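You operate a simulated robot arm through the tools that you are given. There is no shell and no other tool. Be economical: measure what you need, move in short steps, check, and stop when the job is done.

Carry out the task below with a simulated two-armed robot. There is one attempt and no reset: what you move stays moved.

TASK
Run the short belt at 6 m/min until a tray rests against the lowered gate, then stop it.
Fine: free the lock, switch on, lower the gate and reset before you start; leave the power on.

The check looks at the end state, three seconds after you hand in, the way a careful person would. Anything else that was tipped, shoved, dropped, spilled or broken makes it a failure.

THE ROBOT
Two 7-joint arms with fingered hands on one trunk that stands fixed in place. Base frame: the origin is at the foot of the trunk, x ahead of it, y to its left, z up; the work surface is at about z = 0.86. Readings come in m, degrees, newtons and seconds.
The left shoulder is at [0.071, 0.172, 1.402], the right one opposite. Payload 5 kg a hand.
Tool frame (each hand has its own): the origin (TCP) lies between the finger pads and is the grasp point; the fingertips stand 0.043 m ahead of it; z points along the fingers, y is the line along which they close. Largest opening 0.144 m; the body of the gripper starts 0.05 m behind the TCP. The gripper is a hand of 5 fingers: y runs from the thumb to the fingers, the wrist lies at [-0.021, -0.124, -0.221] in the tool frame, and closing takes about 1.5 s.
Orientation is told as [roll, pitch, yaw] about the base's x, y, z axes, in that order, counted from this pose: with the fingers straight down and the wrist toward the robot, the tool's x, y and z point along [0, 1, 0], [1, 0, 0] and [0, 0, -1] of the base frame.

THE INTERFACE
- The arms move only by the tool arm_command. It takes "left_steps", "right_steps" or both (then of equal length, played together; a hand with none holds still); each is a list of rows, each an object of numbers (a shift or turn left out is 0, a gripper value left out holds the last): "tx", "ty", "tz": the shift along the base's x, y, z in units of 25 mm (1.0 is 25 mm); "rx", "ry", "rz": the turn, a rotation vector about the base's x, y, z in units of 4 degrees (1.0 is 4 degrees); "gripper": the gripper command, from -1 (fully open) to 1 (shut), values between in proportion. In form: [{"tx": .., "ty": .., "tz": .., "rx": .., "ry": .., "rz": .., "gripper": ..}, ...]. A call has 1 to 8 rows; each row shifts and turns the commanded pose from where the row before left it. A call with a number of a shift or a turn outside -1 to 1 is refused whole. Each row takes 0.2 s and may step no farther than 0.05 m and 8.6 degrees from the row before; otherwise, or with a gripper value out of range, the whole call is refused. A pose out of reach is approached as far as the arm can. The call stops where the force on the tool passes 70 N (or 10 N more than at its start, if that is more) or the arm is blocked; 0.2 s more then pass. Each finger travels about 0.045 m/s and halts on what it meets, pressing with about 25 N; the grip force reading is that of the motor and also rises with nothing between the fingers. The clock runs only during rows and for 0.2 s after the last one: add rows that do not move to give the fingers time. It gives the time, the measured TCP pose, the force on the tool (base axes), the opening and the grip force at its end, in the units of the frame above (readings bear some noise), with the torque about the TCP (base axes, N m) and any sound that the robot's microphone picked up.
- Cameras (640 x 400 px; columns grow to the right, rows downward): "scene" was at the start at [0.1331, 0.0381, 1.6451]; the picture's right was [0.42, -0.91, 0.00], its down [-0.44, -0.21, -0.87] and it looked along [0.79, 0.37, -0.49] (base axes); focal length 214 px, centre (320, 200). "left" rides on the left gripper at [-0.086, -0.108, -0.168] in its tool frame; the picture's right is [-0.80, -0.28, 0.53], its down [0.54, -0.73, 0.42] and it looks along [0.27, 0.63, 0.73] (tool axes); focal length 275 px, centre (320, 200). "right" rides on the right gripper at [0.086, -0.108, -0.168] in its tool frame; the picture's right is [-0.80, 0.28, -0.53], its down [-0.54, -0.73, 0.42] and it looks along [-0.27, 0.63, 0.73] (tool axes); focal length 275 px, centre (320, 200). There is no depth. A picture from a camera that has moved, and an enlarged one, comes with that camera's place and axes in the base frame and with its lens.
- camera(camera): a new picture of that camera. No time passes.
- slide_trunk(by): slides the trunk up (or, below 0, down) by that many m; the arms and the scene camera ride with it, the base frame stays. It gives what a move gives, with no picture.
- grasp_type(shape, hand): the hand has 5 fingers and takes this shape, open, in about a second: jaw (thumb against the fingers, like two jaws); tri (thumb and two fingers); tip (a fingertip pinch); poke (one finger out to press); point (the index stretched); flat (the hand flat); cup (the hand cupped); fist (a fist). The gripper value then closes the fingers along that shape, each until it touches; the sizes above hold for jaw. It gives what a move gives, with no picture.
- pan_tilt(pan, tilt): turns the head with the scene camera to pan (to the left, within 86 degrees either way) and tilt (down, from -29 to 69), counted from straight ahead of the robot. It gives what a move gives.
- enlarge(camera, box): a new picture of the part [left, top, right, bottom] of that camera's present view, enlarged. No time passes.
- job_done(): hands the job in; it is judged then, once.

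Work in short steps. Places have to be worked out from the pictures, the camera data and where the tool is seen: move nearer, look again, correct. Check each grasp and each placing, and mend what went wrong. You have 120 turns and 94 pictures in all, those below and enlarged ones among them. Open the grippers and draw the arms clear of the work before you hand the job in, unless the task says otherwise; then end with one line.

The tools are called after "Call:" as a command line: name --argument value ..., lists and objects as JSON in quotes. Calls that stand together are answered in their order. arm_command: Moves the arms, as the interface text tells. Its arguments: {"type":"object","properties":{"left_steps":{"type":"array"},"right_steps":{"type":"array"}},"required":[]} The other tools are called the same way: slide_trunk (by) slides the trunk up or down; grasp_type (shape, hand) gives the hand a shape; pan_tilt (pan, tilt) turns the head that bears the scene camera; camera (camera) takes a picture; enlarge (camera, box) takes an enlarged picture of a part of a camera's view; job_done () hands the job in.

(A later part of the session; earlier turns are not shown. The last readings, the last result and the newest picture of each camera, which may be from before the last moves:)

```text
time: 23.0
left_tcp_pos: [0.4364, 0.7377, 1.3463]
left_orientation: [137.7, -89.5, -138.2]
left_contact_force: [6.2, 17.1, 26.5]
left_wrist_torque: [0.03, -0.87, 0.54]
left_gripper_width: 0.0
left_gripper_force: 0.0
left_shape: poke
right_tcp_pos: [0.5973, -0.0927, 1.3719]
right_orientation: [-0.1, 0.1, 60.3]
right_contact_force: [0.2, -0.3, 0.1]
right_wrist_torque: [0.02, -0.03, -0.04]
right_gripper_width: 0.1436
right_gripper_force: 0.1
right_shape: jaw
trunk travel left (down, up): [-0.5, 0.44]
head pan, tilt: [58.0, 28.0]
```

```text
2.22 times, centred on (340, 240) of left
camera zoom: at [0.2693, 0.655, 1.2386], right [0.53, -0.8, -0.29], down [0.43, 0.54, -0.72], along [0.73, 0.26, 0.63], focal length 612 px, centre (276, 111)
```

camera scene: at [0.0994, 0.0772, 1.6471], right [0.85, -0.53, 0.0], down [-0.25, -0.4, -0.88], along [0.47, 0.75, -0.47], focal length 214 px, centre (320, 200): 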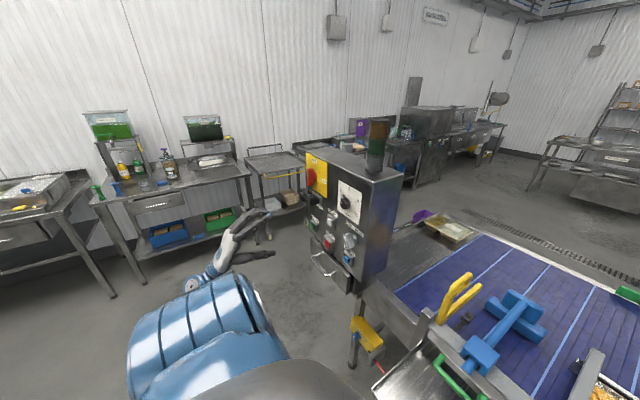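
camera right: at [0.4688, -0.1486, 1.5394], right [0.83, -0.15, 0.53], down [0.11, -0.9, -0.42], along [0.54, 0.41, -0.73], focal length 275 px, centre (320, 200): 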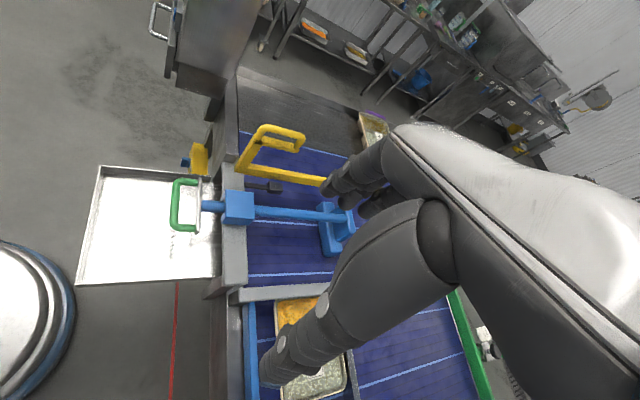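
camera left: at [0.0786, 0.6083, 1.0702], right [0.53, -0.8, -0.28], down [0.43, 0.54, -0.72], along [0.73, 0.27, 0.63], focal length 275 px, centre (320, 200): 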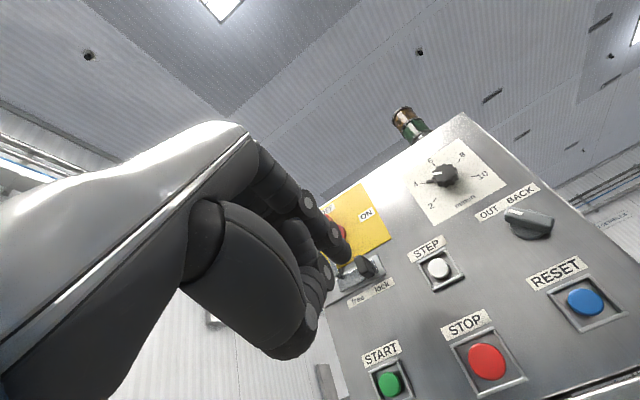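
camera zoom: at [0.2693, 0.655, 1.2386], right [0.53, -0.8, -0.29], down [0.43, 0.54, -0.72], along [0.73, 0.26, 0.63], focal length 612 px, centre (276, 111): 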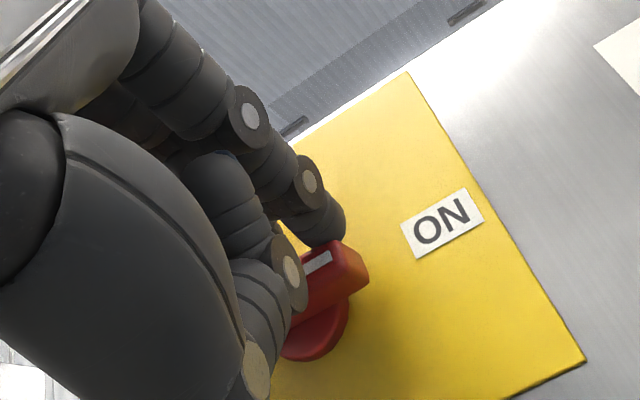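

The handle is at ON and the tower light has changed. Lift the finger, withdraw, and verify.

Call:
arm_command --left_steps '[{"tz": 0.5}, {"tx": -1, "tz": 0.2}, {"tx": -1}, {"tx": -1}, {"tx": -1}, {"tz": -1}, {"tz": -1}, {"tz": -1}]'

Call:
enlarge --camera "scene" --box '[290, 110, 410, 280]'

Call:
camera --camera "left"

```text
time: 24.8
left_tcp_pos: [0.3365, 0.7379, 1.2868]
left_orientation: [117.0, -89.7, -117.5]
left_contact_force: [-1.3, 0.6, 0.3]
left_wrist_torque: [0.01, -0.02, 0.0]
left_gripper_width: 0.0003
left_gripper_force: 0.1
left_shape: poke
right_tcp_pos: [0.5979, -0.0919, 1.3718]
right_orientation: [0.0, 0.0, 60.2]
right_contact_force: [-1.0, -0.3, 0.6]
right_wrist_torque: [0.02, -0.03, 0.03]
right_gripper_width: 0.1438
right_gripper_force: 0.0
right_shape: jaw
trunk travel left (down, up): [-0.5, 0.44]
head pan, tilt: [58.0, 28.0]
```

```text
2.35 times, centred on (350, 195) of scene
camera zoom: at [0.0985, 0.0771, 1.6472], right [0.85, -0.53, 0.0], down [-0.25, -0.4, -0.88], along [0.47, 0.75, -0.47], focal length 505 px, centre (249, 212)
```

zoom: 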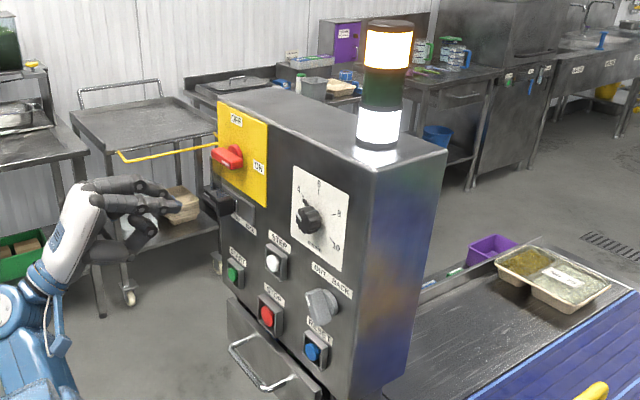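

```text
52 pictures are left
camera left: at [0.1682, 0.6554, 1.1787], right [0.53, -0.8, -0.29], down [0.43, 0.54, -0.72], along [0.73, 0.26, 0.63], focal length 275 px, centre (320, 200)
```

left: 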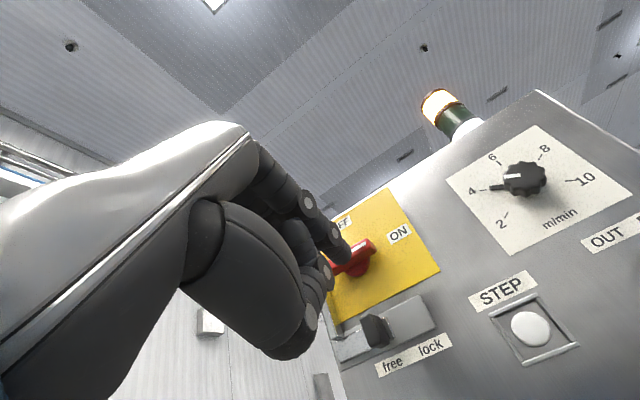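

Power is on (white lit, amber = not ready). Next is the dial: centre ≈[0.485, 0.545, 1.317], pointer at 4. I'll nudge the pointer clockwise from below with the fingertip; pre-position first.

Call:
arm_command --left_steps '[{"ty": -0.87}, {"ty": -0.87}, {"ty": -0.87}, {"ty": -0.87}, {"ty": -0.87, "tx": 0.6}, {"ty": -0.87, "tx": 0.6}, {"ty": -0.87, "tx": 0.7, "tz": 0.3}, {"tx": 0.6}]'

Call:
enlarge --camera "scene" --box '[300, 160, 390, 220]'

Call:
enlarge --camera "left" --box '[260, 130, 460, 310]'

```text
time: 26.6
left_tcp_pos: [0.4009, 0.5862, 1.2939]
left_orientation: [109.3, -89.8, -109.7]
left_contact_force: [0.9, -0.6, -0.7]
left_wrist_torque: [-0.02, -0.02, -0.01]
left_gripper_width: 0.0
left_gripper_force: 0.1
left_shape: poke
right_tcp_pos: [0.6, -0.0921, 1.3721]
right_orientation: [0.0, 0.1, 60.3]
right_contact_force: [-0.2, 0.1, 0.0]
right_wrist_torque: [-0.04, 0.03, 0.02]
right_gripper_width: 0.1437
right_gripper_force: 0.1
right_shape: jaw
trunk travel left (down, up): [-0.5, 0.44]
head pan, tilt: [58.0, 28.0]
```

```text
6.67 times, centred on (345, 190) of scene
camera zoom: at [0.0998, 0.0777, 1.647], right [0.85, -0.53, 0.0], down [-0.25, -0.4, -0.88], along [0.47, 0.75, -0.47], focal length 1430 px, centre (153, 267)
```

zoom: 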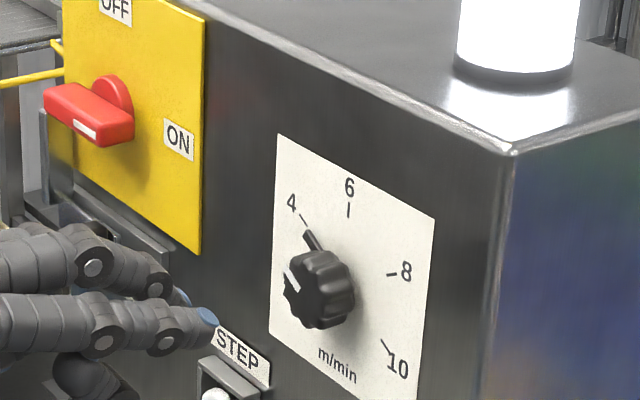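

```text
2.22 times, centred on (360, 220) of left
camera zoom: at [0.2332, 0.5039, 1.1866], right [0.53, -0.8, -0.29], down [0.43, 0.54, -0.72], along [0.73, 0.26, 0.63], focal length 612 px, centre (231, 156)
```

zoom: 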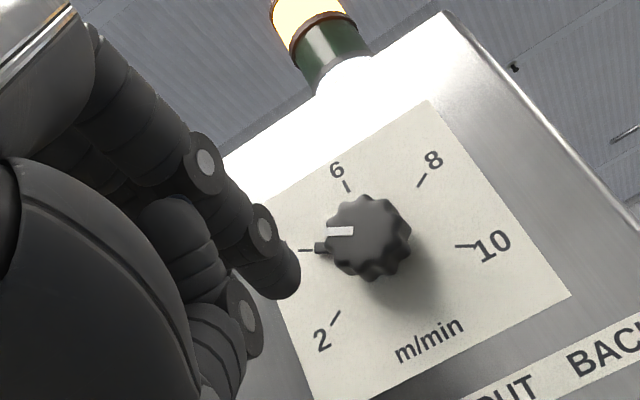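

Good alignment. Advance to near the dial plate.

Call:
arm_command --left_steps '[{"tx": 0.7}, {"tx": 0.7}, {"tx": 0.6}, {}]'

Call:
enlarge --camera "left" --box '[260, 130, 460, 310]'

Call:
enlarge --camera "scene" --box '[300, 160, 390, 220]'

```text
time: 27.6
left_tcp_pos: [0.4516, 0.5862, 1.2951]
left_orientation: [110.5, -89.7, -111.1]
left_contact_force: [-0.7, -0.1, -0.3]
left_wrist_torque: [-0.02, 0.03, 0.02]
left_gripper_width: 0.0
left_gripper_force: 0.0
left_shape: poke
right_tcp_pos: [0.5979, -0.0928, 1.3724]
right_orientation: [-0.1, 0.0, 60.3]
right_contact_force: [0.0, -0.6, 0.1]
right_wrist_torque: [0.01, -0.03, 0.02]
right_gripper_width: 0.1438
right_gripper_force: 0.1
right_shape: jaw
trunk travel left (down, up): [-0.5, 0.44]
head pan, tilt: [58.0, 28.0]
```

```text
2.22 times, centred on (360, 220) of left
camera zoom: at [0.2835, 0.5032, 1.1865], right [0.53, -0.8, -0.29], down [0.43, 0.54, -0.72], along [0.73, 0.26, 0.63], focal length 612 px, centre (231, 156)
```

zoom: 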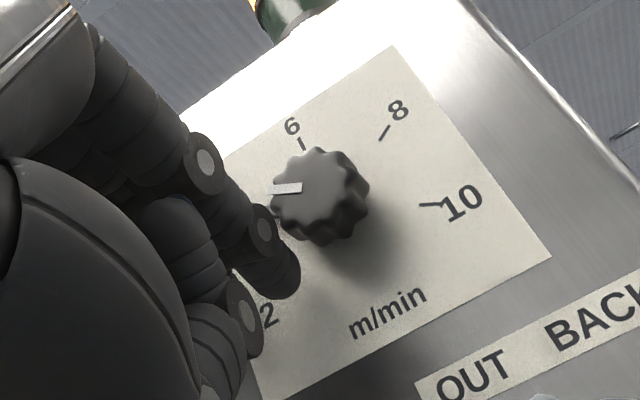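

```text
6.67 times, centred on (345, 190) of scene
camera zoom: at [0.099, 0.0769, 1.6471], right [0.85, -0.53, 0.0], down [-0.25, -0.4, -0.88], along [0.47, 0.75, -0.47], focal length 1430 px, centre (153, 267)
```

zoom: 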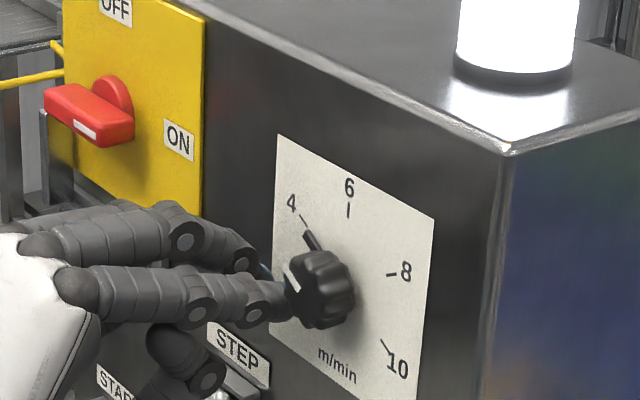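

Now push the pointer up along an arc toward 6, stopping a bit short.

Call:
arm_command --left_steps '[{"tz": 0.4}, {"tz": 0.44}, {"tz": 0.32, "ty": -0.1}, {"tz": 0.32, "ty": -0.14}, {"tz": 0.2, "ty": -0.2}, {"tz": 0.1, "ty": -0.14}, {}]'

Call:
enlarge --camera "left" --box '[260, 130, 460, 310]'

Call:
enlarge --camera "scene" --box '[300, 160, 390, 220]'

```text
time: 29.2
left_tcp_pos: [0.451, 0.5711, 1.3383]
left_orientation: [117.1, -89.7, -117.7]
left_contact_force: [-0.9, 1.1, -0.1]
left_wrist_torque: [0.01, 0.01, 0.0]
left_gripper_width: 0.0
left_gripper_force: 0.1
left_shape: poke
right_tcp_pos: [0.5979, -0.091, 1.3709]
right_orientation: [0.0, -0.1, 60.4]
right_contact_force: [-0.3, -0.6, 0.6]
right_wrist_torque: [0.02, -0.01, -0.03]
right_gripper_width: 0.1437
right_gripper_force: 0.0
right_shape: jaw
trunk travel left (down, up): [-0.5, 0.44]
head pan, tilt: [58.0, 28.0]
```

```text
2.22 times, centred on (360, 220) of left
camera zoom: at [0.2837, 0.488, 1.2305], right [0.53, -0.8, -0.29], down [0.43, 0.54, -0.72], along [0.73, 0.26, 0.63], focal length 612 px, centre (231, 156)
```

zoom: 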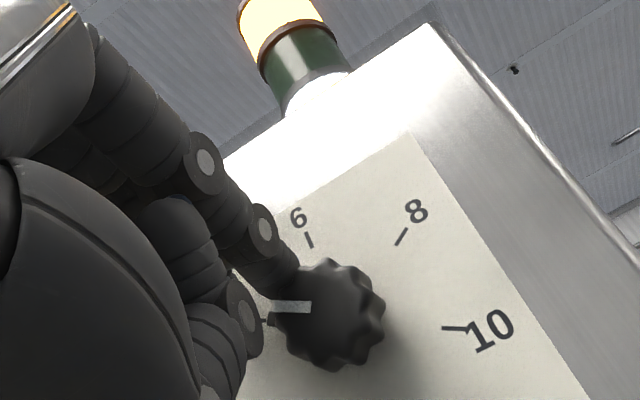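

```text
6.67 times, centred on (345, 190) of scene
camera zoom: at [0.0991, 0.0771, 1.6471], right [0.85, -0.53, 0.0], down [-0.25, -0.4, -0.88], along [0.47, 0.75, -0.47], focal length 1430 px, centre (153, 267)
```

zoom: 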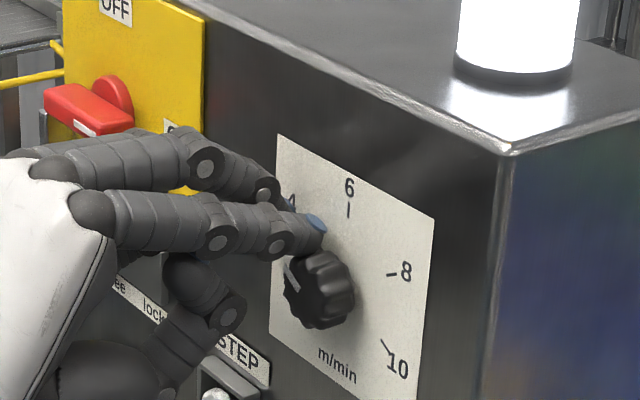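

The fingertip slipped past without turning the pointer, so I'll grip the knob instead. Retreat, shape jaw, and pre-roll the hand −30° while centring on the knob.

Call:
arm_command --left_steps '[{"tx": -1}, {"tx": -1}, {"tx": -1}, {"tx": -1}, {"tx": -1}]'

Call:
grasp_type --hand "left" --shape "jaw"

Call:
arm_command --left_steps '[{"rx": -1, "ty": -0.13, "tz": -0.1, "gripper": -0.3}, {"rx": -1, "ty": -0.13, "tz": -0.1}, {"rx": -1, "ty": -0.13, "tz": -0.1}, {"rx": -1, "ty": -0.13, "tz": -0.1}, {"rx": -1, "ty": -0.13, "tz": -0.1}, {"rx": -1, "ty": -0.13, "tz": -0.1}, {"rx": -1, "ty": -0.13, "tz": -0.1}, {"rx": -0.5, "ty": -0.13, "tz": -0.1}]'

Call:
camera --camera "left"

Call:
enlarge --camera "scene" --box '[260, 140, 420, 240]'

```text
time: 30.4
left_tcp_pos: [0.3253, 0.5704, 1.3397]
left_orientation: [120.9, -89.7, -121.7]
left_contact_force: [-1.1, 0.2, 1.4]
left_wrist_torque: [0.02, -0.02, 0.0]
left_gripper_width: 0.0002
left_gripper_force: 0.0
left_shape: poke
right_tcp_pos: [0.5966, -0.0925, 1.3718]
right_orientation: [0.0, 0.0, 60.3]
right_contact_force: [0.2, 0.5, 0.0]
right_wrist_torque: [0.01, -0.02, 0.0]
right_gripper_width: 0.144
right_gripper_force: 0.1
right_shape: jaw
trunk travel left (down, up): [-0.5, 0.44]
head pan, tilt: [58.0, 28.0]
```

```text
time: 31.3
left_tcp_pos: [0.326, 0.5705, 1.3386]
left_orientation: [114.0, -89.7, -114.7]
left_contact_force: [0.4, 0.5, 0.9]
left_wrist_torque: [-0.02, -0.02, 0.01]
left_gripper_width: 0.1437
left_gripper_force: 0.0
left_shape: jaw
right_tcp_pos: [0.5973, -0.0921, 1.3721]
right_orientation: [0.0, 0.0, 60.3]
right_contact_force: [0.4, 0.4, -0.6]
right_wrist_torque: [-0.02, -0.01, 0.0]
right_gripper_width: 0.1438
right_gripper_force: 0.0
right_shape: jaw
trunk travel left (down, up): [-0.5, 0.44]
head pan, tilt: [58.0, 28.0]
```

```text
time: 33.1
left_tcp_pos: [0.3287, 0.5667, 1.3146]
left_orientation: [-92.4, -61.6, 91.2]
left_contact_force: [0.5, 0.3, -0.4]
left_wrist_torque: [-0.03, -0.03, -0.01]
left_gripper_width: 0.0941
left_gripper_force: 0.0
left_shape: jaw
left hand out of reach, approached as far as the arm can: row 6, 7, 8
right_tcp_pos: [0.5975, -0.091, 1.3711]
right_orientation: [-0.1, 0.0, 60.3]
right_contact_force: [0.8, 0.0, -0.6]
right_wrist_torque: [0.03, 0.03, 0.01]
right_gripper_width: 0.1439
right_gripper_force: 0.0
right_shape: jaw
trunk travel left (down, up): [-0.5, 0.44]
head pan, tilt: [58.0, 28.0]
```

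```text
45 pictures are left
camera left: at [0.1616, 0.441, 1.2583], right [0.52, -0.84, 0.14], down [0.44, 0.13, -0.89], along [0.73, 0.52, 0.44], focal length 275 px, centre (320, 200)
```

left: 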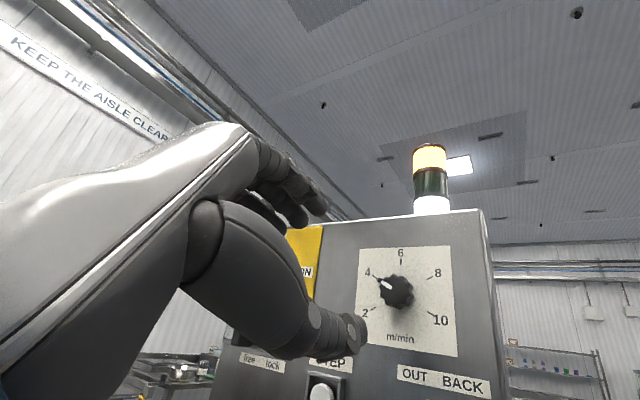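

```text
4.00 times, centred on (340, 190) of scene
camera zoom: at [0.099, 0.077, 1.6471], right [0.85, -0.53, 0.0], down [-0.25, -0.4, -0.88], along [0.47, 0.75, -0.47], focal length 858 px, centre (240, 240)
```

zoom: 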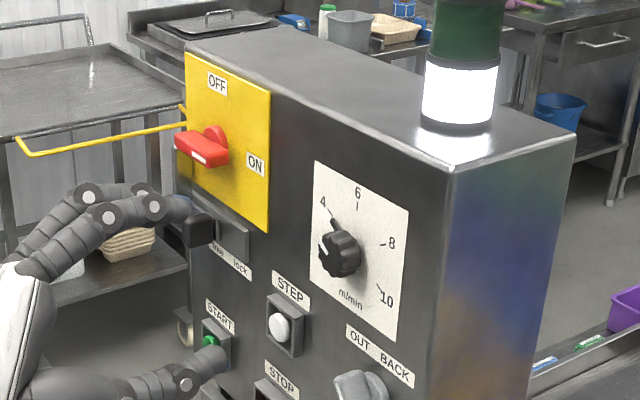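

The far pre-roll is at the arm's limit; I'll use about −17° instead, and move in toward the knob (centre ≈[0.483, 0.543, 1.316]).

Call:
arm_command --left_steps '[{"rx": 1, "tx": 0.6}, {"rx": 1, "tx": 0.6}, {"rx": 1, "tx": 0.6}, {"tx": 0.6}, {}]'

```text
time: 34.3
left_tcp_pos: [0.3873, 0.5641, 1.3067]
left_orientation: [-90.9, -72.2, 90.3]
left_contact_force: [-0.1, -0.5, 0.0]
left_wrist_torque: [0.02, 0.01, 0.0]
left_gripper_width: 0.094
left_gripper_force: 0.0
left_shape: jaw
right_tcp_pos: [0.5976, -0.0924, 1.3719]
right_orientation: [0.2, 0.0, 60.4]
right_contact_force: [-0.1, -0.3, -0.5]
right_wrist_torque: [0.01, -0.01, 0.0]
right_gripper_width: 0.1436
right_gripper_force: 0.1
right_shape: jaw
trunk travel left (down, up): [-0.5, 0.44]
head pan, tilt: [58.0, 28.0]
```

Shift to the knob axis: y −21 mm, z +9 mm, then look.

Call:
arm_command --left_steps '[{"ty": -0.42, "tz": 0.18}, {"ty": -0.42, "tz": 0.19}, {}]'

Call:
camera --camera "left"

Call:
enlarge --camera "scene" --box '[260, 140, 420, 240]'

```text
time: 35.1
left_tcp_pos: [0.3866, 0.5454, 1.3147]
left_orientation: [-91.1, -72.2, 90.5]
left_contact_force: [-0.7, -0.5, -0.4]
left_wrist_torque: [0.0, -0.01, 0.0]
left_gripper_width: 0.0943
left_gripper_force: 0.0
left_shape: jaw
right_tcp_pos: [0.5975, -0.0914, 1.3725]
right_orientation: [0.1, -0.1, 60.3]
right_contact_force: [-0.2, 0.7, 0.6]
right_wrist_torque: [-0.02, 0.04, -0.03]
right_gripper_width: 0.1437
right_gripper_force: 0.0
right_shape: jaw
trunk travel left (down, up): [-0.5, 0.44]
head pan, tilt: [58.0, 28.0]
```

```text
43 pictures are left
camera left: at [0.2191, 0.4327, 1.2385], right [0.53, -0.85, -0.02], down [0.43, 0.29, -0.85], along [0.73, 0.44, 0.52], focal length 275 px, centre (320, 200)
```

left: 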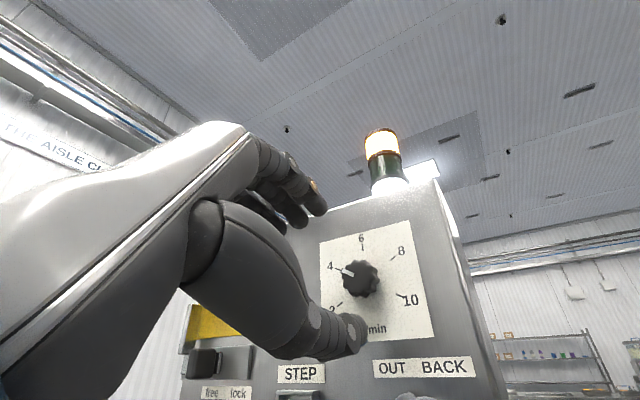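

```text
4.00 times, centred on (340, 190) of scene
camera zoom: at [0.0992, 0.0775, 1.6471], right [0.85, -0.53, 0.0], down [-0.25, -0.4, -0.88], along [0.47, 0.75, -0.47], focal length 858 px, centre (240, 240)
```

zoom: 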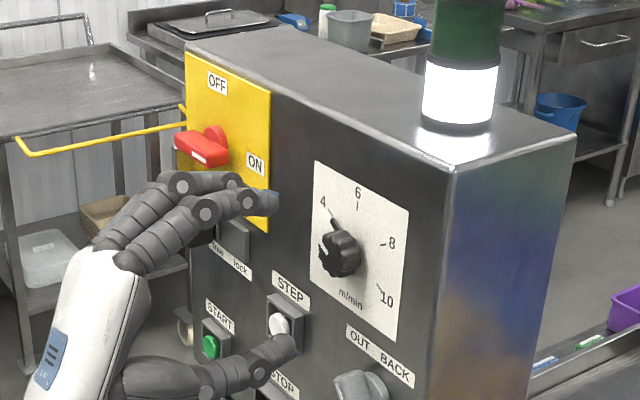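

Aligned with the knob axis (≈[.., 0.545, 1.316]). Advance 61 mm, then close.

Call:
arm_command --left_steps '[{"tx": 0.8}, {"tx": 0.8}, {"tx": 0.8}, {}]'

Call:
arm_command --left_steps '[{"gripper": 1}, {}, {}, {}, {}, {}, {}]'

Call:
camera --camera "left"

Call:
enlarge --camera "scene" --box '[300, 150, 390, 220]'

```text
time: 36.1
left_tcp_pos: [0.4474, 0.5439, 1.3175]
left_orientation: [-90.9, -72.2, 90.3]
left_contact_force: [-1.1, -0.3, 0.3]
left_wrist_torque: [0.01, 0.01, 0.0]
left_gripper_width: 0.0943
left_gripper_force: 0.0
left_shape: jaw
right_tcp_pos: [0.5966, -0.0931, 1.3712]
right_orientation: [0.1, 0.0, 60.3]
right_contact_force: [-0.4, 0.5, -0.1]
right_wrist_torque: [-0.03, 0.0, -0.03]
right_gripper_width: 0.1437
right_gripper_force: 0.1
right_shape: jaw
trunk travel left (down, up): [-0.5, 0.44]
head pan, tilt: [58.0, 28.0]
```

```text
time: 37.7
left_tcp_pos: [0.4479, 0.5446, 1.3156]
left_orientation: [-90.7, -72.2, 90.2]
left_contact_force: [0.5, -1.8, -3.3]
left_wrist_torque: [0.0, 0.08, -0.09]
left_gripper_width: 0.0278
left_gripper_force: 24.4
left_shape: jaw
right_tcp_pos: [0.5973, -0.0921, 1.3708]
right_orientation: [0.0, -0.1, 60.3]
right_contact_force: [0.3, -0.6, 0.1]
right_wrist_torque: [-0.03, -0.01, 0.0]
right_gripper_width: 0.1439
right_gripper_force: 0.2
right_shape: jaw
trunk travel left (down, up): [-0.5, 0.44]
head pan, tilt: [58.0, 28.0]
```

```text
41 pictures are left
camera left: at [0.2797, 0.4322, 1.239], right [0.53, -0.85, -0.03], down [0.43, 0.29, -0.85], along [0.73, 0.44, 0.52], focal length 275 px, centre (320, 200)
```

left: 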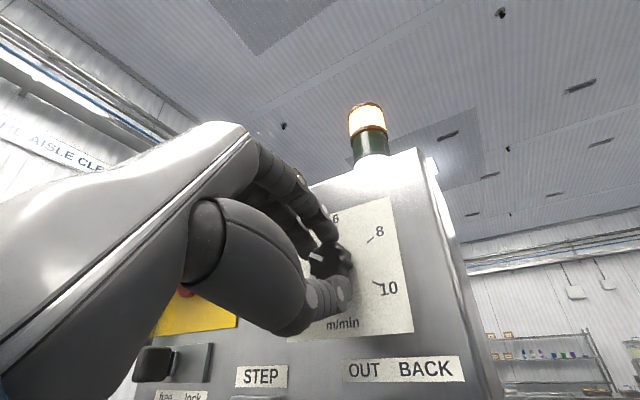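

```text
5.71 times, centred on (345, 185) of scene
camera zoom: at [0.0993, 0.0769, 1.6471], right [0.85, -0.53, 0.0], down [-0.25, -0.4, -0.88], along [0.47, 0.75, -0.47], focal length 1226 px, centre (177, 286)
```

zoom: 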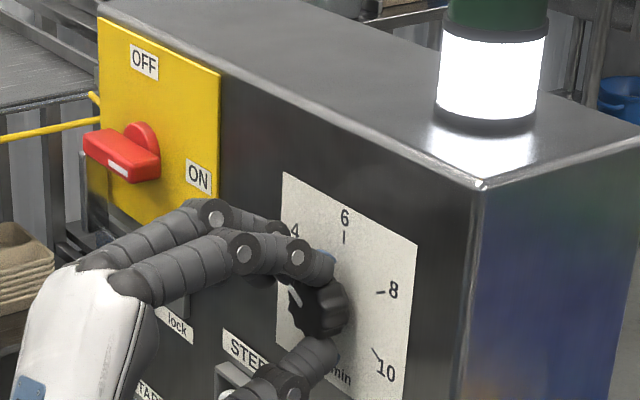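

The knob is gripped (width 28 mm, 24 N). Roll +32°, checking.

Call:
arm_command --left_steps '[{"rx": 1}, {"rx": 1}, {"rx": 1}, {"rx": 1}, {"rx": 1}, {"rx": 1}, {"rx": 1}, {"rx": 1}]'

Call:
enlarge --camera "scene" --box '[300, 150, 390, 220]'

```text
time: 39.5
left_tcp_pos: [0.4471, 0.5428, 1.3147]
left_orientation: [90.0, -75.7, -90.6]
left_contact_force: [-0.9, 3.0, 0.2]
left_wrist_torque: [-0.05, -0.07, 0.07]
left_gripper_width: 0.0275
left_gripper_force: 24.5
left_shape: jaw
right_tcp_pos: [0.5978, -0.0909, 1.3727]
right_orientation: [0.1, 0.0, 60.4]
right_contact_force: [0.1, -0.1, 0.1]
right_wrist_torque: [-0.01, -0.06, -0.04]
right_gripper_width: 0.1437
right_gripper_force: 0.0
right_shape: jaw
trunk travel left (down, up): [-0.5, 0.44]
head pan, tilt: [58.0, 28.0]
```

```text
5.71 times, centred on (345, 185) of scene
camera zoom: at [0.0987, 0.0775, 1.6471], right [0.85, -0.53, 0.0], down [-0.25, -0.4, -0.88], along [0.47, 0.75, -0.47], focal length 1226 px, centre (177, 286)
```

zoom: 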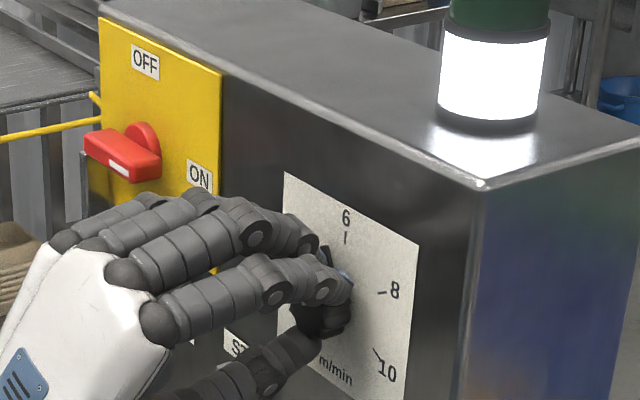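

The knob turns with the hand. Another 24°, then check.

Call:
arm_command --left_steps '[{"rx": 1}, {"rx": 1}, {"rx": 1}, {"rx": 1}, {"rx": 1}, {"rx": 1}, {}]'

Call:
enlarge --camera "scene" --box '[300, 150, 390, 220]'

Call:
enlarge --camera "left" --box '[220, 130, 420, 310]'

```text
time: 41.1
left_tcp_pos: [0.4484, 0.5438, 1.3145]
left_orientation: [89.7, -51.6, -90.2]
left_contact_force: [1.3, 5.7, 5.0]
left_wrist_torque: [0.0, -0.29, 0.12]
left_gripper_width: 0.0278
left_gripper_force: 25.0
left_shape: jaw
right_tcp_pos: [0.5976, -0.0907, 1.3724]
right_orientation: [0.1, 0.0, 60.2]
right_contact_force: [0.0, -0.5, -0.5]
right_wrist_torque: [0.0, 0.0, -0.04]
right_gripper_width: 0.1438
right_gripper_force: 0.1
right_shape: jaw
trunk travel left (down, up): [-0.5, 0.44]
head pan, tilt: [58.0, 28.0]
```

```text
5.71 times, centred on (345, 185) of scene
camera zoom: at [0.099, 0.0776, 1.6471], right [0.85, -0.53, 0.0], down [-0.25, -0.4, -0.88], along [0.47, 0.75, -0.47], focal length 1226 px, centre (177, 286)
```

zoom: 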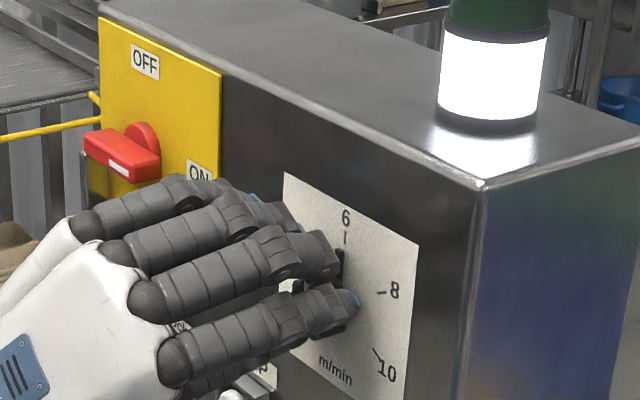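

```text
2.22 times, centred on (320, 220) of left
camera zoom: at [0.2799, 0.5456, 1.1769], right [0.53, -0.45, -0.72], down [0.43, 0.87, -0.24], along [0.73, -0.18, 0.65], focal length 612 px, centre (320, 156)
```

zoom: 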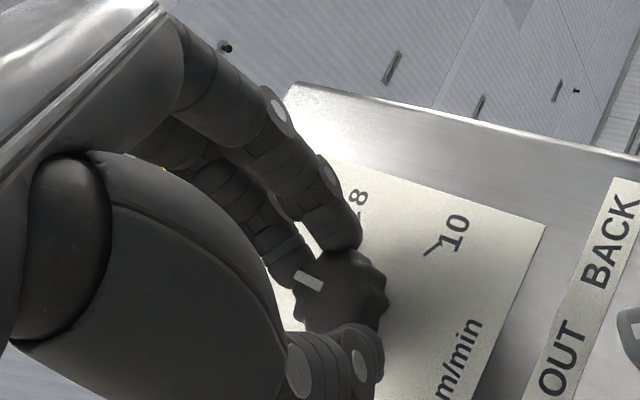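

Nearly at 6 (56° turned). Add 4°, then release and retreat a little to inspect.

Call:
arm_command --left_steps '[{"rx": 1}, {}, {"gripper": -0.3}, {}, {}, {}, {}]'

Call:
arm_command --left_steps '[{"tx": -1}, {"tx": -1}, {"tx": -1}, {"tx": -1, "rx": -1}, {"rx": -1}, {"rx": -1}, {"rx": -1}, {"rx": -1}]'

Call:
enlarge --camera "scene" --box '[300, 150, 390, 220]'

Call:
enlarge --camera "left" --box '[270, 100, 490, 290]'

```text
time: 42.7
left_tcp_pos: [0.4466, 0.5431, 1.3147]
left_orientation: [89.6, -47.8, -90.2]
left_contact_force: [-0.1, -0.1, 0.8]
left_wrist_torque: [0.01, -0.01, 0.0]
left_gripper_width: 0.0935
left_gripper_force: 0.1
left_shape: jaw
right_tcp_pos: [0.5979, -0.0923, 1.3705]
right_orientation: [0.1, 0.1, 60.3]
right_contact_force: [-0.6, 0.8, 1.2]
right_wrist_torque: [0.04, 0.05, -0.02]
right_gripper_width: 0.1437
right_gripper_force: 0.0
right_shape: jaw
trunk travel left (down, up): [-0.5, 0.44]
head pan, tilt: [58.0, 28.0]
```

```text
time: 44.5
left_tcp_pos: [0.3479, 0.5423, 1.3143]
left_orientation: [89.7, -67.9, -90.3]
left_contact_force: [1.0, 0.5, 0.2]
left_wrist_torque: [0.02, 0.01, -0.02]
left_gripper_width: 0.0933
left_gripper_force: 0.0
left_shape: jaw
right_tcp_pos: [0.5982, -0.0928, 1.3704]
right_orientation: [0.0, 0.0, 60.3]
right_contact_force: [0.6, 0.2, 0.2]
right_wrist_torque: [-0.05, 0.0, 0.02]
right_gripper_width: 0.1439
right_gripper_force: 0.1
right_shape: jaw
trunk travel left (down, up): [-0.5, 0.44]
head pan, tilt: [58.0, 28.0]
```

```text
5.71 times, centred on (345, 185) of scene
camera zoom: at [0.0994, 0.0765, 1.6471], right [0.85, -0.53, 0.0], down [-0.25, -0.4, -0.88], along [0.47, 0.75, -0.47], focal length 1226 px, centre (177, 286)
```

zoom: 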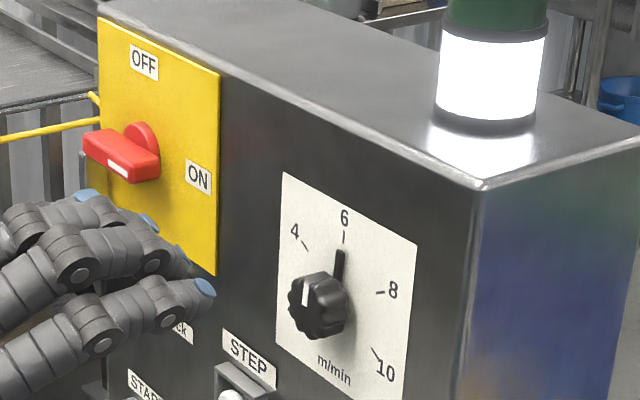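

```text
2.11 times, centred on (380, 195) of left
camera zoom: at [0.1796, 0.5065, 1.1829], right [0.53, -0.64, -0.56], down [0.43, 0.77, -0.47], along [0.73, 0.0, 0.68], focal length 580 px, centre (194, 210)
```

zoom: 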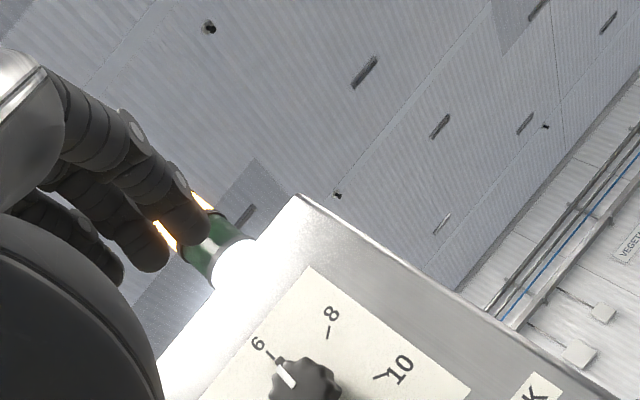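

Dial reads 6. Now the gate: its D‑handle lies in the x–z plane at y≈0.24, top bar z≈1.13, x 0.67–0.77. Bring the right hand above it, yawed to 90°, and turn the head.

Call:
arm_command --right_steps '[{"tx": 0.34, "ty": 0.95, "tz": -0.3, "rz": 0.57}, {"tx": 0.34, "ty": 0.95, "tz": -0.3, "rz": 0.57}, {"tx": 0.34, "ty": 0.95, "tz": -0.3, "rz": 0.57}, {"tx": 0.34, "ty": 0.95, "tz": -0.3, "rz": 0.57}, {"tx": 0.34, "ty": 0.95, "tz": -0.3, "rz": 0.57}, {"tx": 0.34, "ty": 0.95, "tz": -0.3, "rz": 0.57}, {"tx": 0.34, "ty": 0.95, "tz": -0.3, "rz": 0.57}]'

Call:
arm_command --right_steps '[{"tx": 0.34, "ty": 0.95, "tz": -0.3, "rz": 0.57}, {"tx": 0.34, "ty": 0.95, "tz": -0.3, "rz": 0.57}, {"tx": 0.34, "ty": 0.95, "tz": -0.3, "rz": 0.57}, {"tx": 0.34, "ty": 0.95, "tz": -0.3, "rz": 0.57}, {"tx": 0.34, "ty": 0.95, "tz": -0.3, "rz": 0.57}, {"tx": 0.34, "ty": 0.95, "tz": -0.3, "rz": 0.5}]'

Call:
pan_tilt --pan 18 --tilt 38

Call:
enlarge --camera "scene" --box '[220, 80, 460, 260]'

Call:
camera --camera "right"

```text
time: 46.1
left_tcp_pos: [0.3484, 0.5438, 1.3126]
left_orientation: [89.6, -67.8, -90.2]
left_contact_force: [0.3, -0.2, 0.9]
left_wrist_torque: [-0.03, 0.02, -0.02]
left_gripper_width: 0.0934
left_gripper_force: 0.0
left_shape: jaw
right_tcp_pos: [0.6571, 0.074, 1.3183]
right_orientation: [0.1, 0.2, 76.3]
right_contact_force: [0.3, 0.3, -0.7]
right_wrist_torque: [-0.05, 0.05, -0.04]
right_gripper_width: 0.1439
right_gripper_force: 0.0
right_shape: jaw
trunk travel left (down, up): [-0.5, 0.44]
head pan, tilt: [58.0, 28.0]
```

```text
time: 47.5
left_tcp_pos: [0.3483, 0.5441, 1.3144]
left_orientation: [89.5, -67.8, -90.3]
left_contact_force: [-0.3, 0.5, 0.5]
left_wrist_torque: [0.01, -0.06, -0.04]
left_gripper_width: 0.0934
left_gripper_force: 0.1
left_shape: jaw
right_tcp_pos: [0.7072, 0.2194, 1.2737]
right_orientation: [0.0, 0.1, 89.7]
right_contact_force: [1.4, 0.8, -0.1]
right_wrist_torque: [-0.04, 0.01, -0.02]
right_gripper_width: 0.1437
right_gripper_force: 0.1
right_shape: jaw
trunk travel left (down, up): [-0.5, 0.44]
head pan, tilt: [58.0, 28.0]
```

```text
time: 48.6
left_tcp_pos: [0.3474, 0.5425, 1.314]
left_orientation: [89.7, -67.7, -90.3]
left_contact_force: [0.0, 1.2, -0.3]
left_wrist_torque: [-0.01, 0.02, -0.06]
left_gripper_width: 0.0931
left_gripper_force: 0.1
left_shape: jaw
right_tcp_pos: [0.7073, 0.2179, 1.2752]
right_orientation: [0.0, 0.0, 89.7]
right_contact_force: [0.1, -0.4, 0.4]
right_wrist_torque: [-0.03, 0.03, -0.01]
right_gripper_width: 0.1438
right_gripper_force: 0.0
right_shape: jaw
trunk travel left (down, up): [-0.5, 0.44]
head pan, tilt: [18.0, 38.0]
```

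```text
2.22 times, centred on (340, 170) of scene
camera zoom: at [0.1329, 0.0268, 1.6316], right [0.31, -0.95, 0.0], down [-0.59, -0.19, -0.79], along [0.75, 0.24, -0.62], focal length 477 px, centre (276, 267)
```

zoom: 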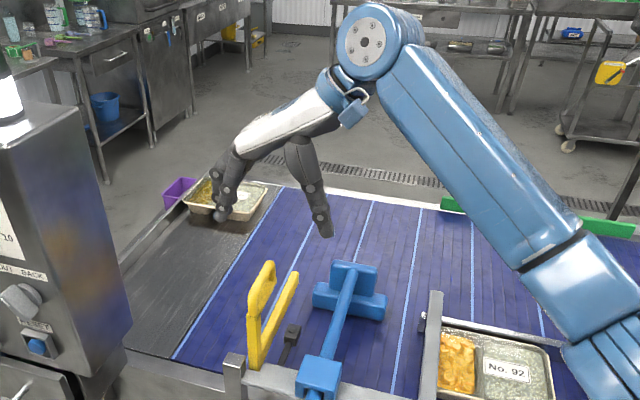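

```text
33 pictures are left
camera right: at [0.6221, 0.1101, 1.4424], right [0.8, 0.28, 0.53], down [0.54, -0.73, -0.42], along [0.27, 0.62, -0.73], focal length 275 px, centre (320, 200)
```

right: 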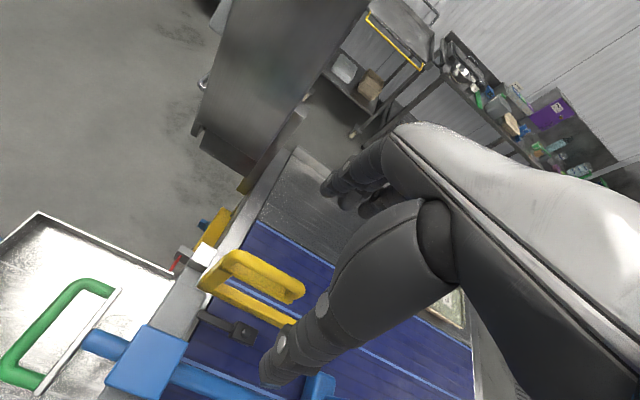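

Handle centre ≈[0.71, 0.235, 1.12]. Narrow the opening and descend so the fingers straddle it.

Call:
arm_command --right_steps '[{"ty": 0.7, "gripper": -0.3}, {}, {"tz": -0.8}, {"tz": -0.8}, {"tz": -0.8}, {"tz": -0.8}, {"tz": -0.8}, {"tz": -0.8}]'

Call:
camera --camera "right"

Call:
enlarge --camera "scene" --box '[260, 120, 420, 240]'

```text
time: 50.4
left_tcp_pos: [0.3484, 0.5429, 1.3149]
left_orientation: [89.6, -67.8, -90.3]
left_contact_force: [0.0, -0.2, 0.8]
left_wrist_torque: [-0.01, -0.02, -0.01]
left_gripper_width: 0.0936
left_gripper_force: 0.0
left_shape: jaw
right_tcp_pos: [0.7089, 0.2348, 1.1528]
right_orientation: [-0.1, 0.0, 89.7]
right_contact_force: [0.1, -0.2, 0.5]
right_wrist_torque: [-0.02, 0.02, -0.03]
right_gripper_width: 0.0939
right_gripper_force: 0.0
right_shape: jaw
trunk travel left (down, up): [-0.5, 0.44]
head pan, tilt: [18.0, 38.0]
```

```text
32 pictures are left
camera right: at [0.6235, 0.1261, 1.3209], right [0.8, 0.28, 0.53], down [0.54, -0.73, -0.42], along [0.27, 0.63, -0.73], focal length 275 px, centre (320, 200)
```

right: 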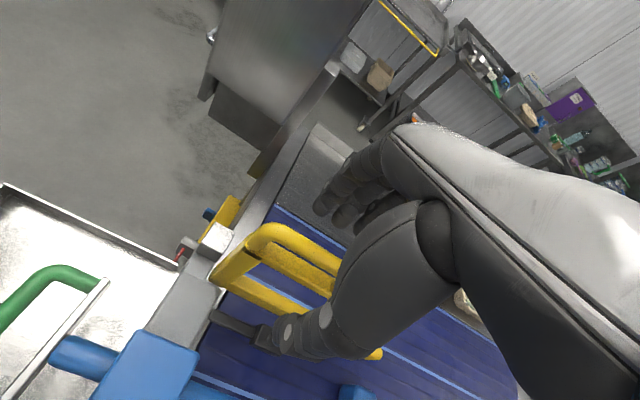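

```text
3.33 times, centred on (340, 180) of scene
camera zoom: at [0.1332, 0.0263, 1.6316], right [0.31, -0.95, 0.0], down [-0.59, -0.19, -0.79], along [0.75, 0.24, -0.62], focal length 715 px, centre (253, 267)
```

zoom: 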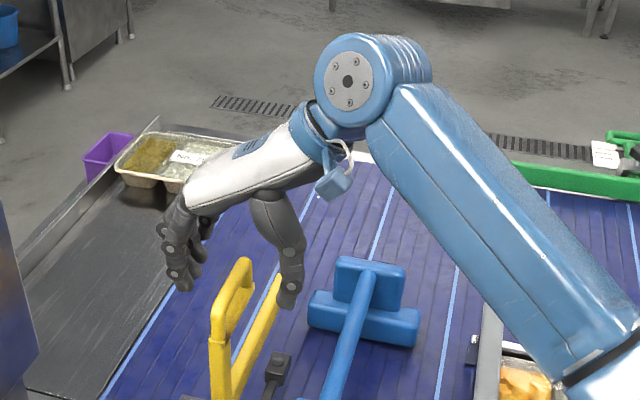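

The hand straddles the handle. Descend 30 mm more and close.

Call:
arm_command --right_steps '[{"tz": -0.6}, {"tz": -0.6}, {"gripper": 1}, {}, {}, {}, {}, {}]'

Call:
camera --camera "right"

```text
time: 52.2
left_tcp_pos: [0.3456, 0.5415, 1.3155]
left_orientation: [89.8, -67.8, -90.4]
left_contact_force: [-0.8, 0.4, -0.3]
left_wrist_torque: [-0.01, 0.02, -0.02]
left_gripper_width: 0.0934
left_gripper_force: 0.1
left_shape: jaw
right_tcp_pos: [0.7083, 0.2341, 1.1251]
right_orientation: [-0.1, -0.1, 89.6]
right_contact_force: [2.0, 0.9, 5.3]
right_wrist_torque: [0.25, -0.09, -0.13]
right_gripper_width: 0.0114
right_gripper_force: 24.6
right_shape: jaw
trunk travel left (down, up): [-0.5, 0.44]
head pan, tilt: [18.0, 38.0]
```

```text
30 pictures are left
camera right: at [0.6217, 0.1254, 1.2934], right [0.8, 0.28, 0.54], down [0.54, -0.73, -0.42], along [0.27, 0.63, -0.73], focal length 275 px, centre (320, 200)
```

right: 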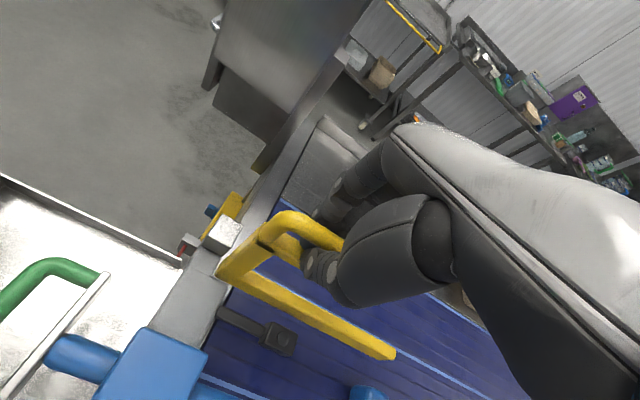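

The handle is held. Push down in 10 mm steps watching force.

Call:
arm_command --right_steps '[{"tz": -0.4}, {"tz": -0.4}, {"tz": -0.4}, {"tz": -0.4}]'

Call:
camera --camera "right"

```text
time: 53.2
left_tcp_pos: [0.3468, 0.5434, 1.3146]
left_orientation: [89.7, -67.9, -90.2]
left_contact_force: [-0.4, 0.3, 0.3]
left_wrist_torque: [0.0, 0.0, -0.02]
left_gripper_width: 0.0934
left_gripper_force: 0.0
left_shape: jaw
right_tcp_pos: [0.7082, 0.2341, 1.0831]
right_orientation: [-0.1, 0.1, 89.8]
right_contact_force: [-0.4, -1.3, -2.4]
right_wrist_torque: [0.12, 0.0, 0.05]
right_gripper_width: 0.0106
right_gripper_force: 24.9
right_shape: jaw
trunk travel left (down, up): [-0.5, 0.44]
head pan, tilt: [18.0, 38.0]
```

```text
29 pictures are left
camera right: at [0.6225, 0.1253, 1.2504], right [0.8, 0.28, 0.53], down [0.54, -0.73, -0.42], along [0.27, 0.62, -0.73], focal length 275 px, centre (320, 200)
```

right: 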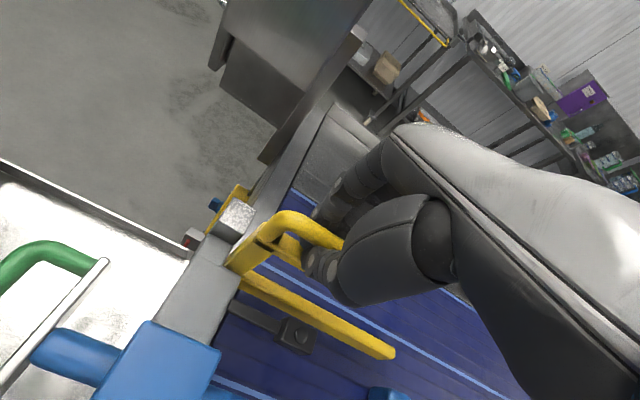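

The gate slides down with the hand. Continue until it bottoms out.

Call:
arm_command --right_steps '[{"tz": -0.4}, {"tz": -0.4}, {"tz": -0.4}, {"tz": -0.4}, {"tz": -0.4}, {"tz": -0.4}]'

Call:
camera --camera "right"

Call:
camera --camera "scene"

```text
time: 54.1
left_tcp_pos: [0.3448, 0.5402, 1.3158]
left_orientation: [90.0, -67.6, -90.6]
left_contact_force: [1.4, 0.5, -0.9]
left_wrist_torque: [-0.01, -0.04, -0.06]
left_gripper_width: 0.0934
left_gripper_force: 0.0
left_shape: jaw
right_tcp_pos: [0.7101, 0.2366, 1.0675]
right_orientation: [-0.9, -1.0, 89.9]
right_contact_force: [-9.6, -26.0, 40.4]
right_wrist_torque: [-1.07, 0.49, 0.1]
right_gripper_width: 0.0103
right_gripper_force: 24.7
right_shape: jaw
trunk travel left (down, up): [-0.5, 0.44]
head pan, tilt: [18.0, 38.0]
stopped in row 4 (right hand): the force on the tool passed its limit (the readings are from after the stop); the commanded pose is now the measured one
```

```text
28 pictures are left
camera right: at [0.6219, 0.1243, 1.2314], right [0.79, 0.27, 0.55], down [0.55, -0.72, -0.43], along [0.28, 0.64, -0.72], focal length 275 px, centre (320, 200)
```

right: 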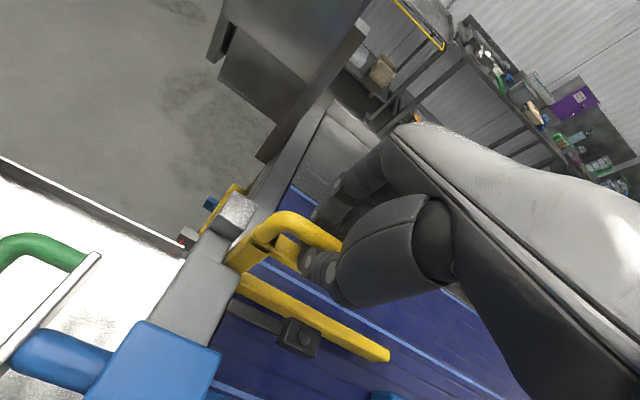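

```text
27 pictures are left
camera scene: at [0.1296, 0.0227, 1.632], right [0.31, -0.95, 0.0], down [-0.58, -0.19, -0.79], along [0.75, 0.24, -0.61], focal length 214 px, centre (320, 200)
```

scene: 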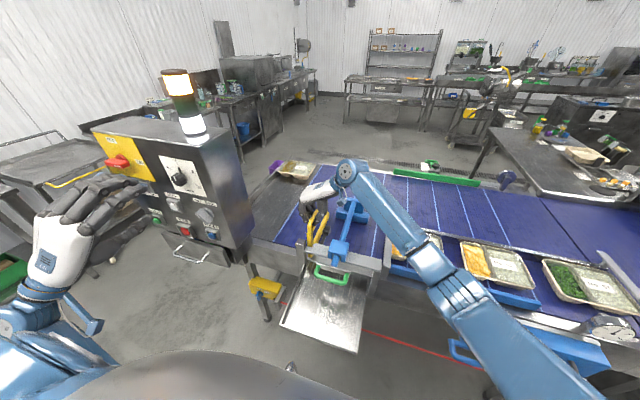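

The gate bottomed out (~57 mm travel). Release gently, raise the hand, and inspect the blade height.

Call:
arm_command --right_steps '[{"gripper": -0.3}, {}, {}, {}, {}, {"tz": 0.8}, {"tz": 0.9}, {"tz": 0.9}]'

Call:
arm_command --right_steps '[{"tz": 1}, {"tz": 1}, {"tz": 1, "ty": -1}, {"tz": 1, "ty": -1}, {"ty": -1}, {"ty": -1}, {"ty": -1}, {"ty": -1}]'

Call:
enlarge --camera "scene" --box '[280, 180, 460, 290]'

Call:
camera --camera "right"

```text
time: 55.9
left_tcp_pos: [0.3453, 0.5442, 1.3146]
left_orientation: [89.8, -67.8, -90.3]
left_contact_force: [0.5, -0.9, 0.5]
left_wrist_torque: [-0.03, -0.01, 0.02]
left_gripper_width: 0.0935
left_gripper_force: 0.0
left_shape: jaw
right_tcp_pos: [0.7082, 0.2365, 1.1248]
right_orientation: [-0.6, -0.6, 89.7]
right_contact_force: [0.6, 1.1, -0.2]
right_wrist_torque: [0.0, -0.04, -0.04]
right_gripper_width: 0.0932
right_gripper_force: 0.0
right_shape: jaw
trunk travel left (down, up): [-0.5, 0.44]
head pan, tilt: [18.0, 38.0]
```

```text
time: 57.7
left_tcp_pos: [0.3474, 0.5417, 1.3148]
left_orientation: [89.7, -67.7, -90.2]
left_contact_force: [0.4, -0.2, 0.3]
left_wrist_torque: [0.01, 0.02, 0.0]
left_gripper_width: 0.0936
left_gripper_force: 0.0
left_shape: jaw
right_tcp_pos: [0.7129, 0.0858, 1.2228]
right_orientation: [-0.6, -0.7, 89.8]
right_contact_force: [0.4, -0.8, 0.4]
right_wrist_torque: [0.05, -0.03, 0.0]
right_gripper_width: 0.0933
right_gripper_force: 0.1
right_shape: jaw
trunk travel left (down, up): [-0.5, 0.44]
head pan, tilt: [18.0, 38.0]
```

```text
3.56 times, centred on (370, 235) of scene
camera zoom: at [0.133, 0.0249, 1.6316], right [0.31, -0.95, 0.0], down [-0.59, -0.19, -0.79], along [0.75, 0.24, -0.62], focal length 763 px, centre (142, 76)
```

zoom: 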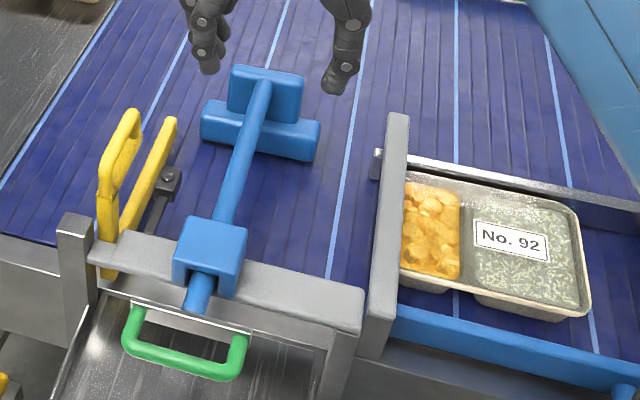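

```text
25 pictures are left
camera right: at [0.6247, -0.0246, 1.3892], right [0.79, 0.27, 0.55], down [0.54, -0.72, -0.43], along [0.28, 0.63, -0.72], focal length 275 px, centre (320, 200)
```

right: 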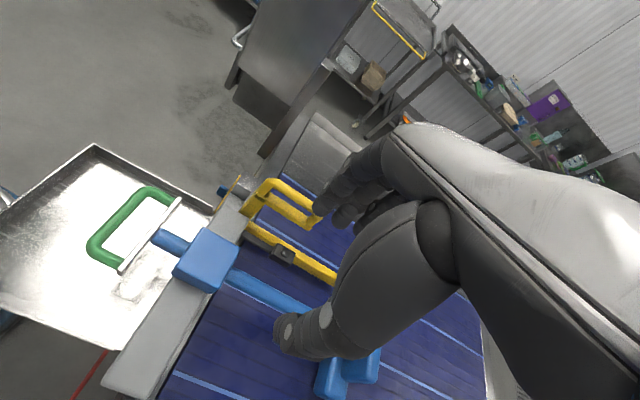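

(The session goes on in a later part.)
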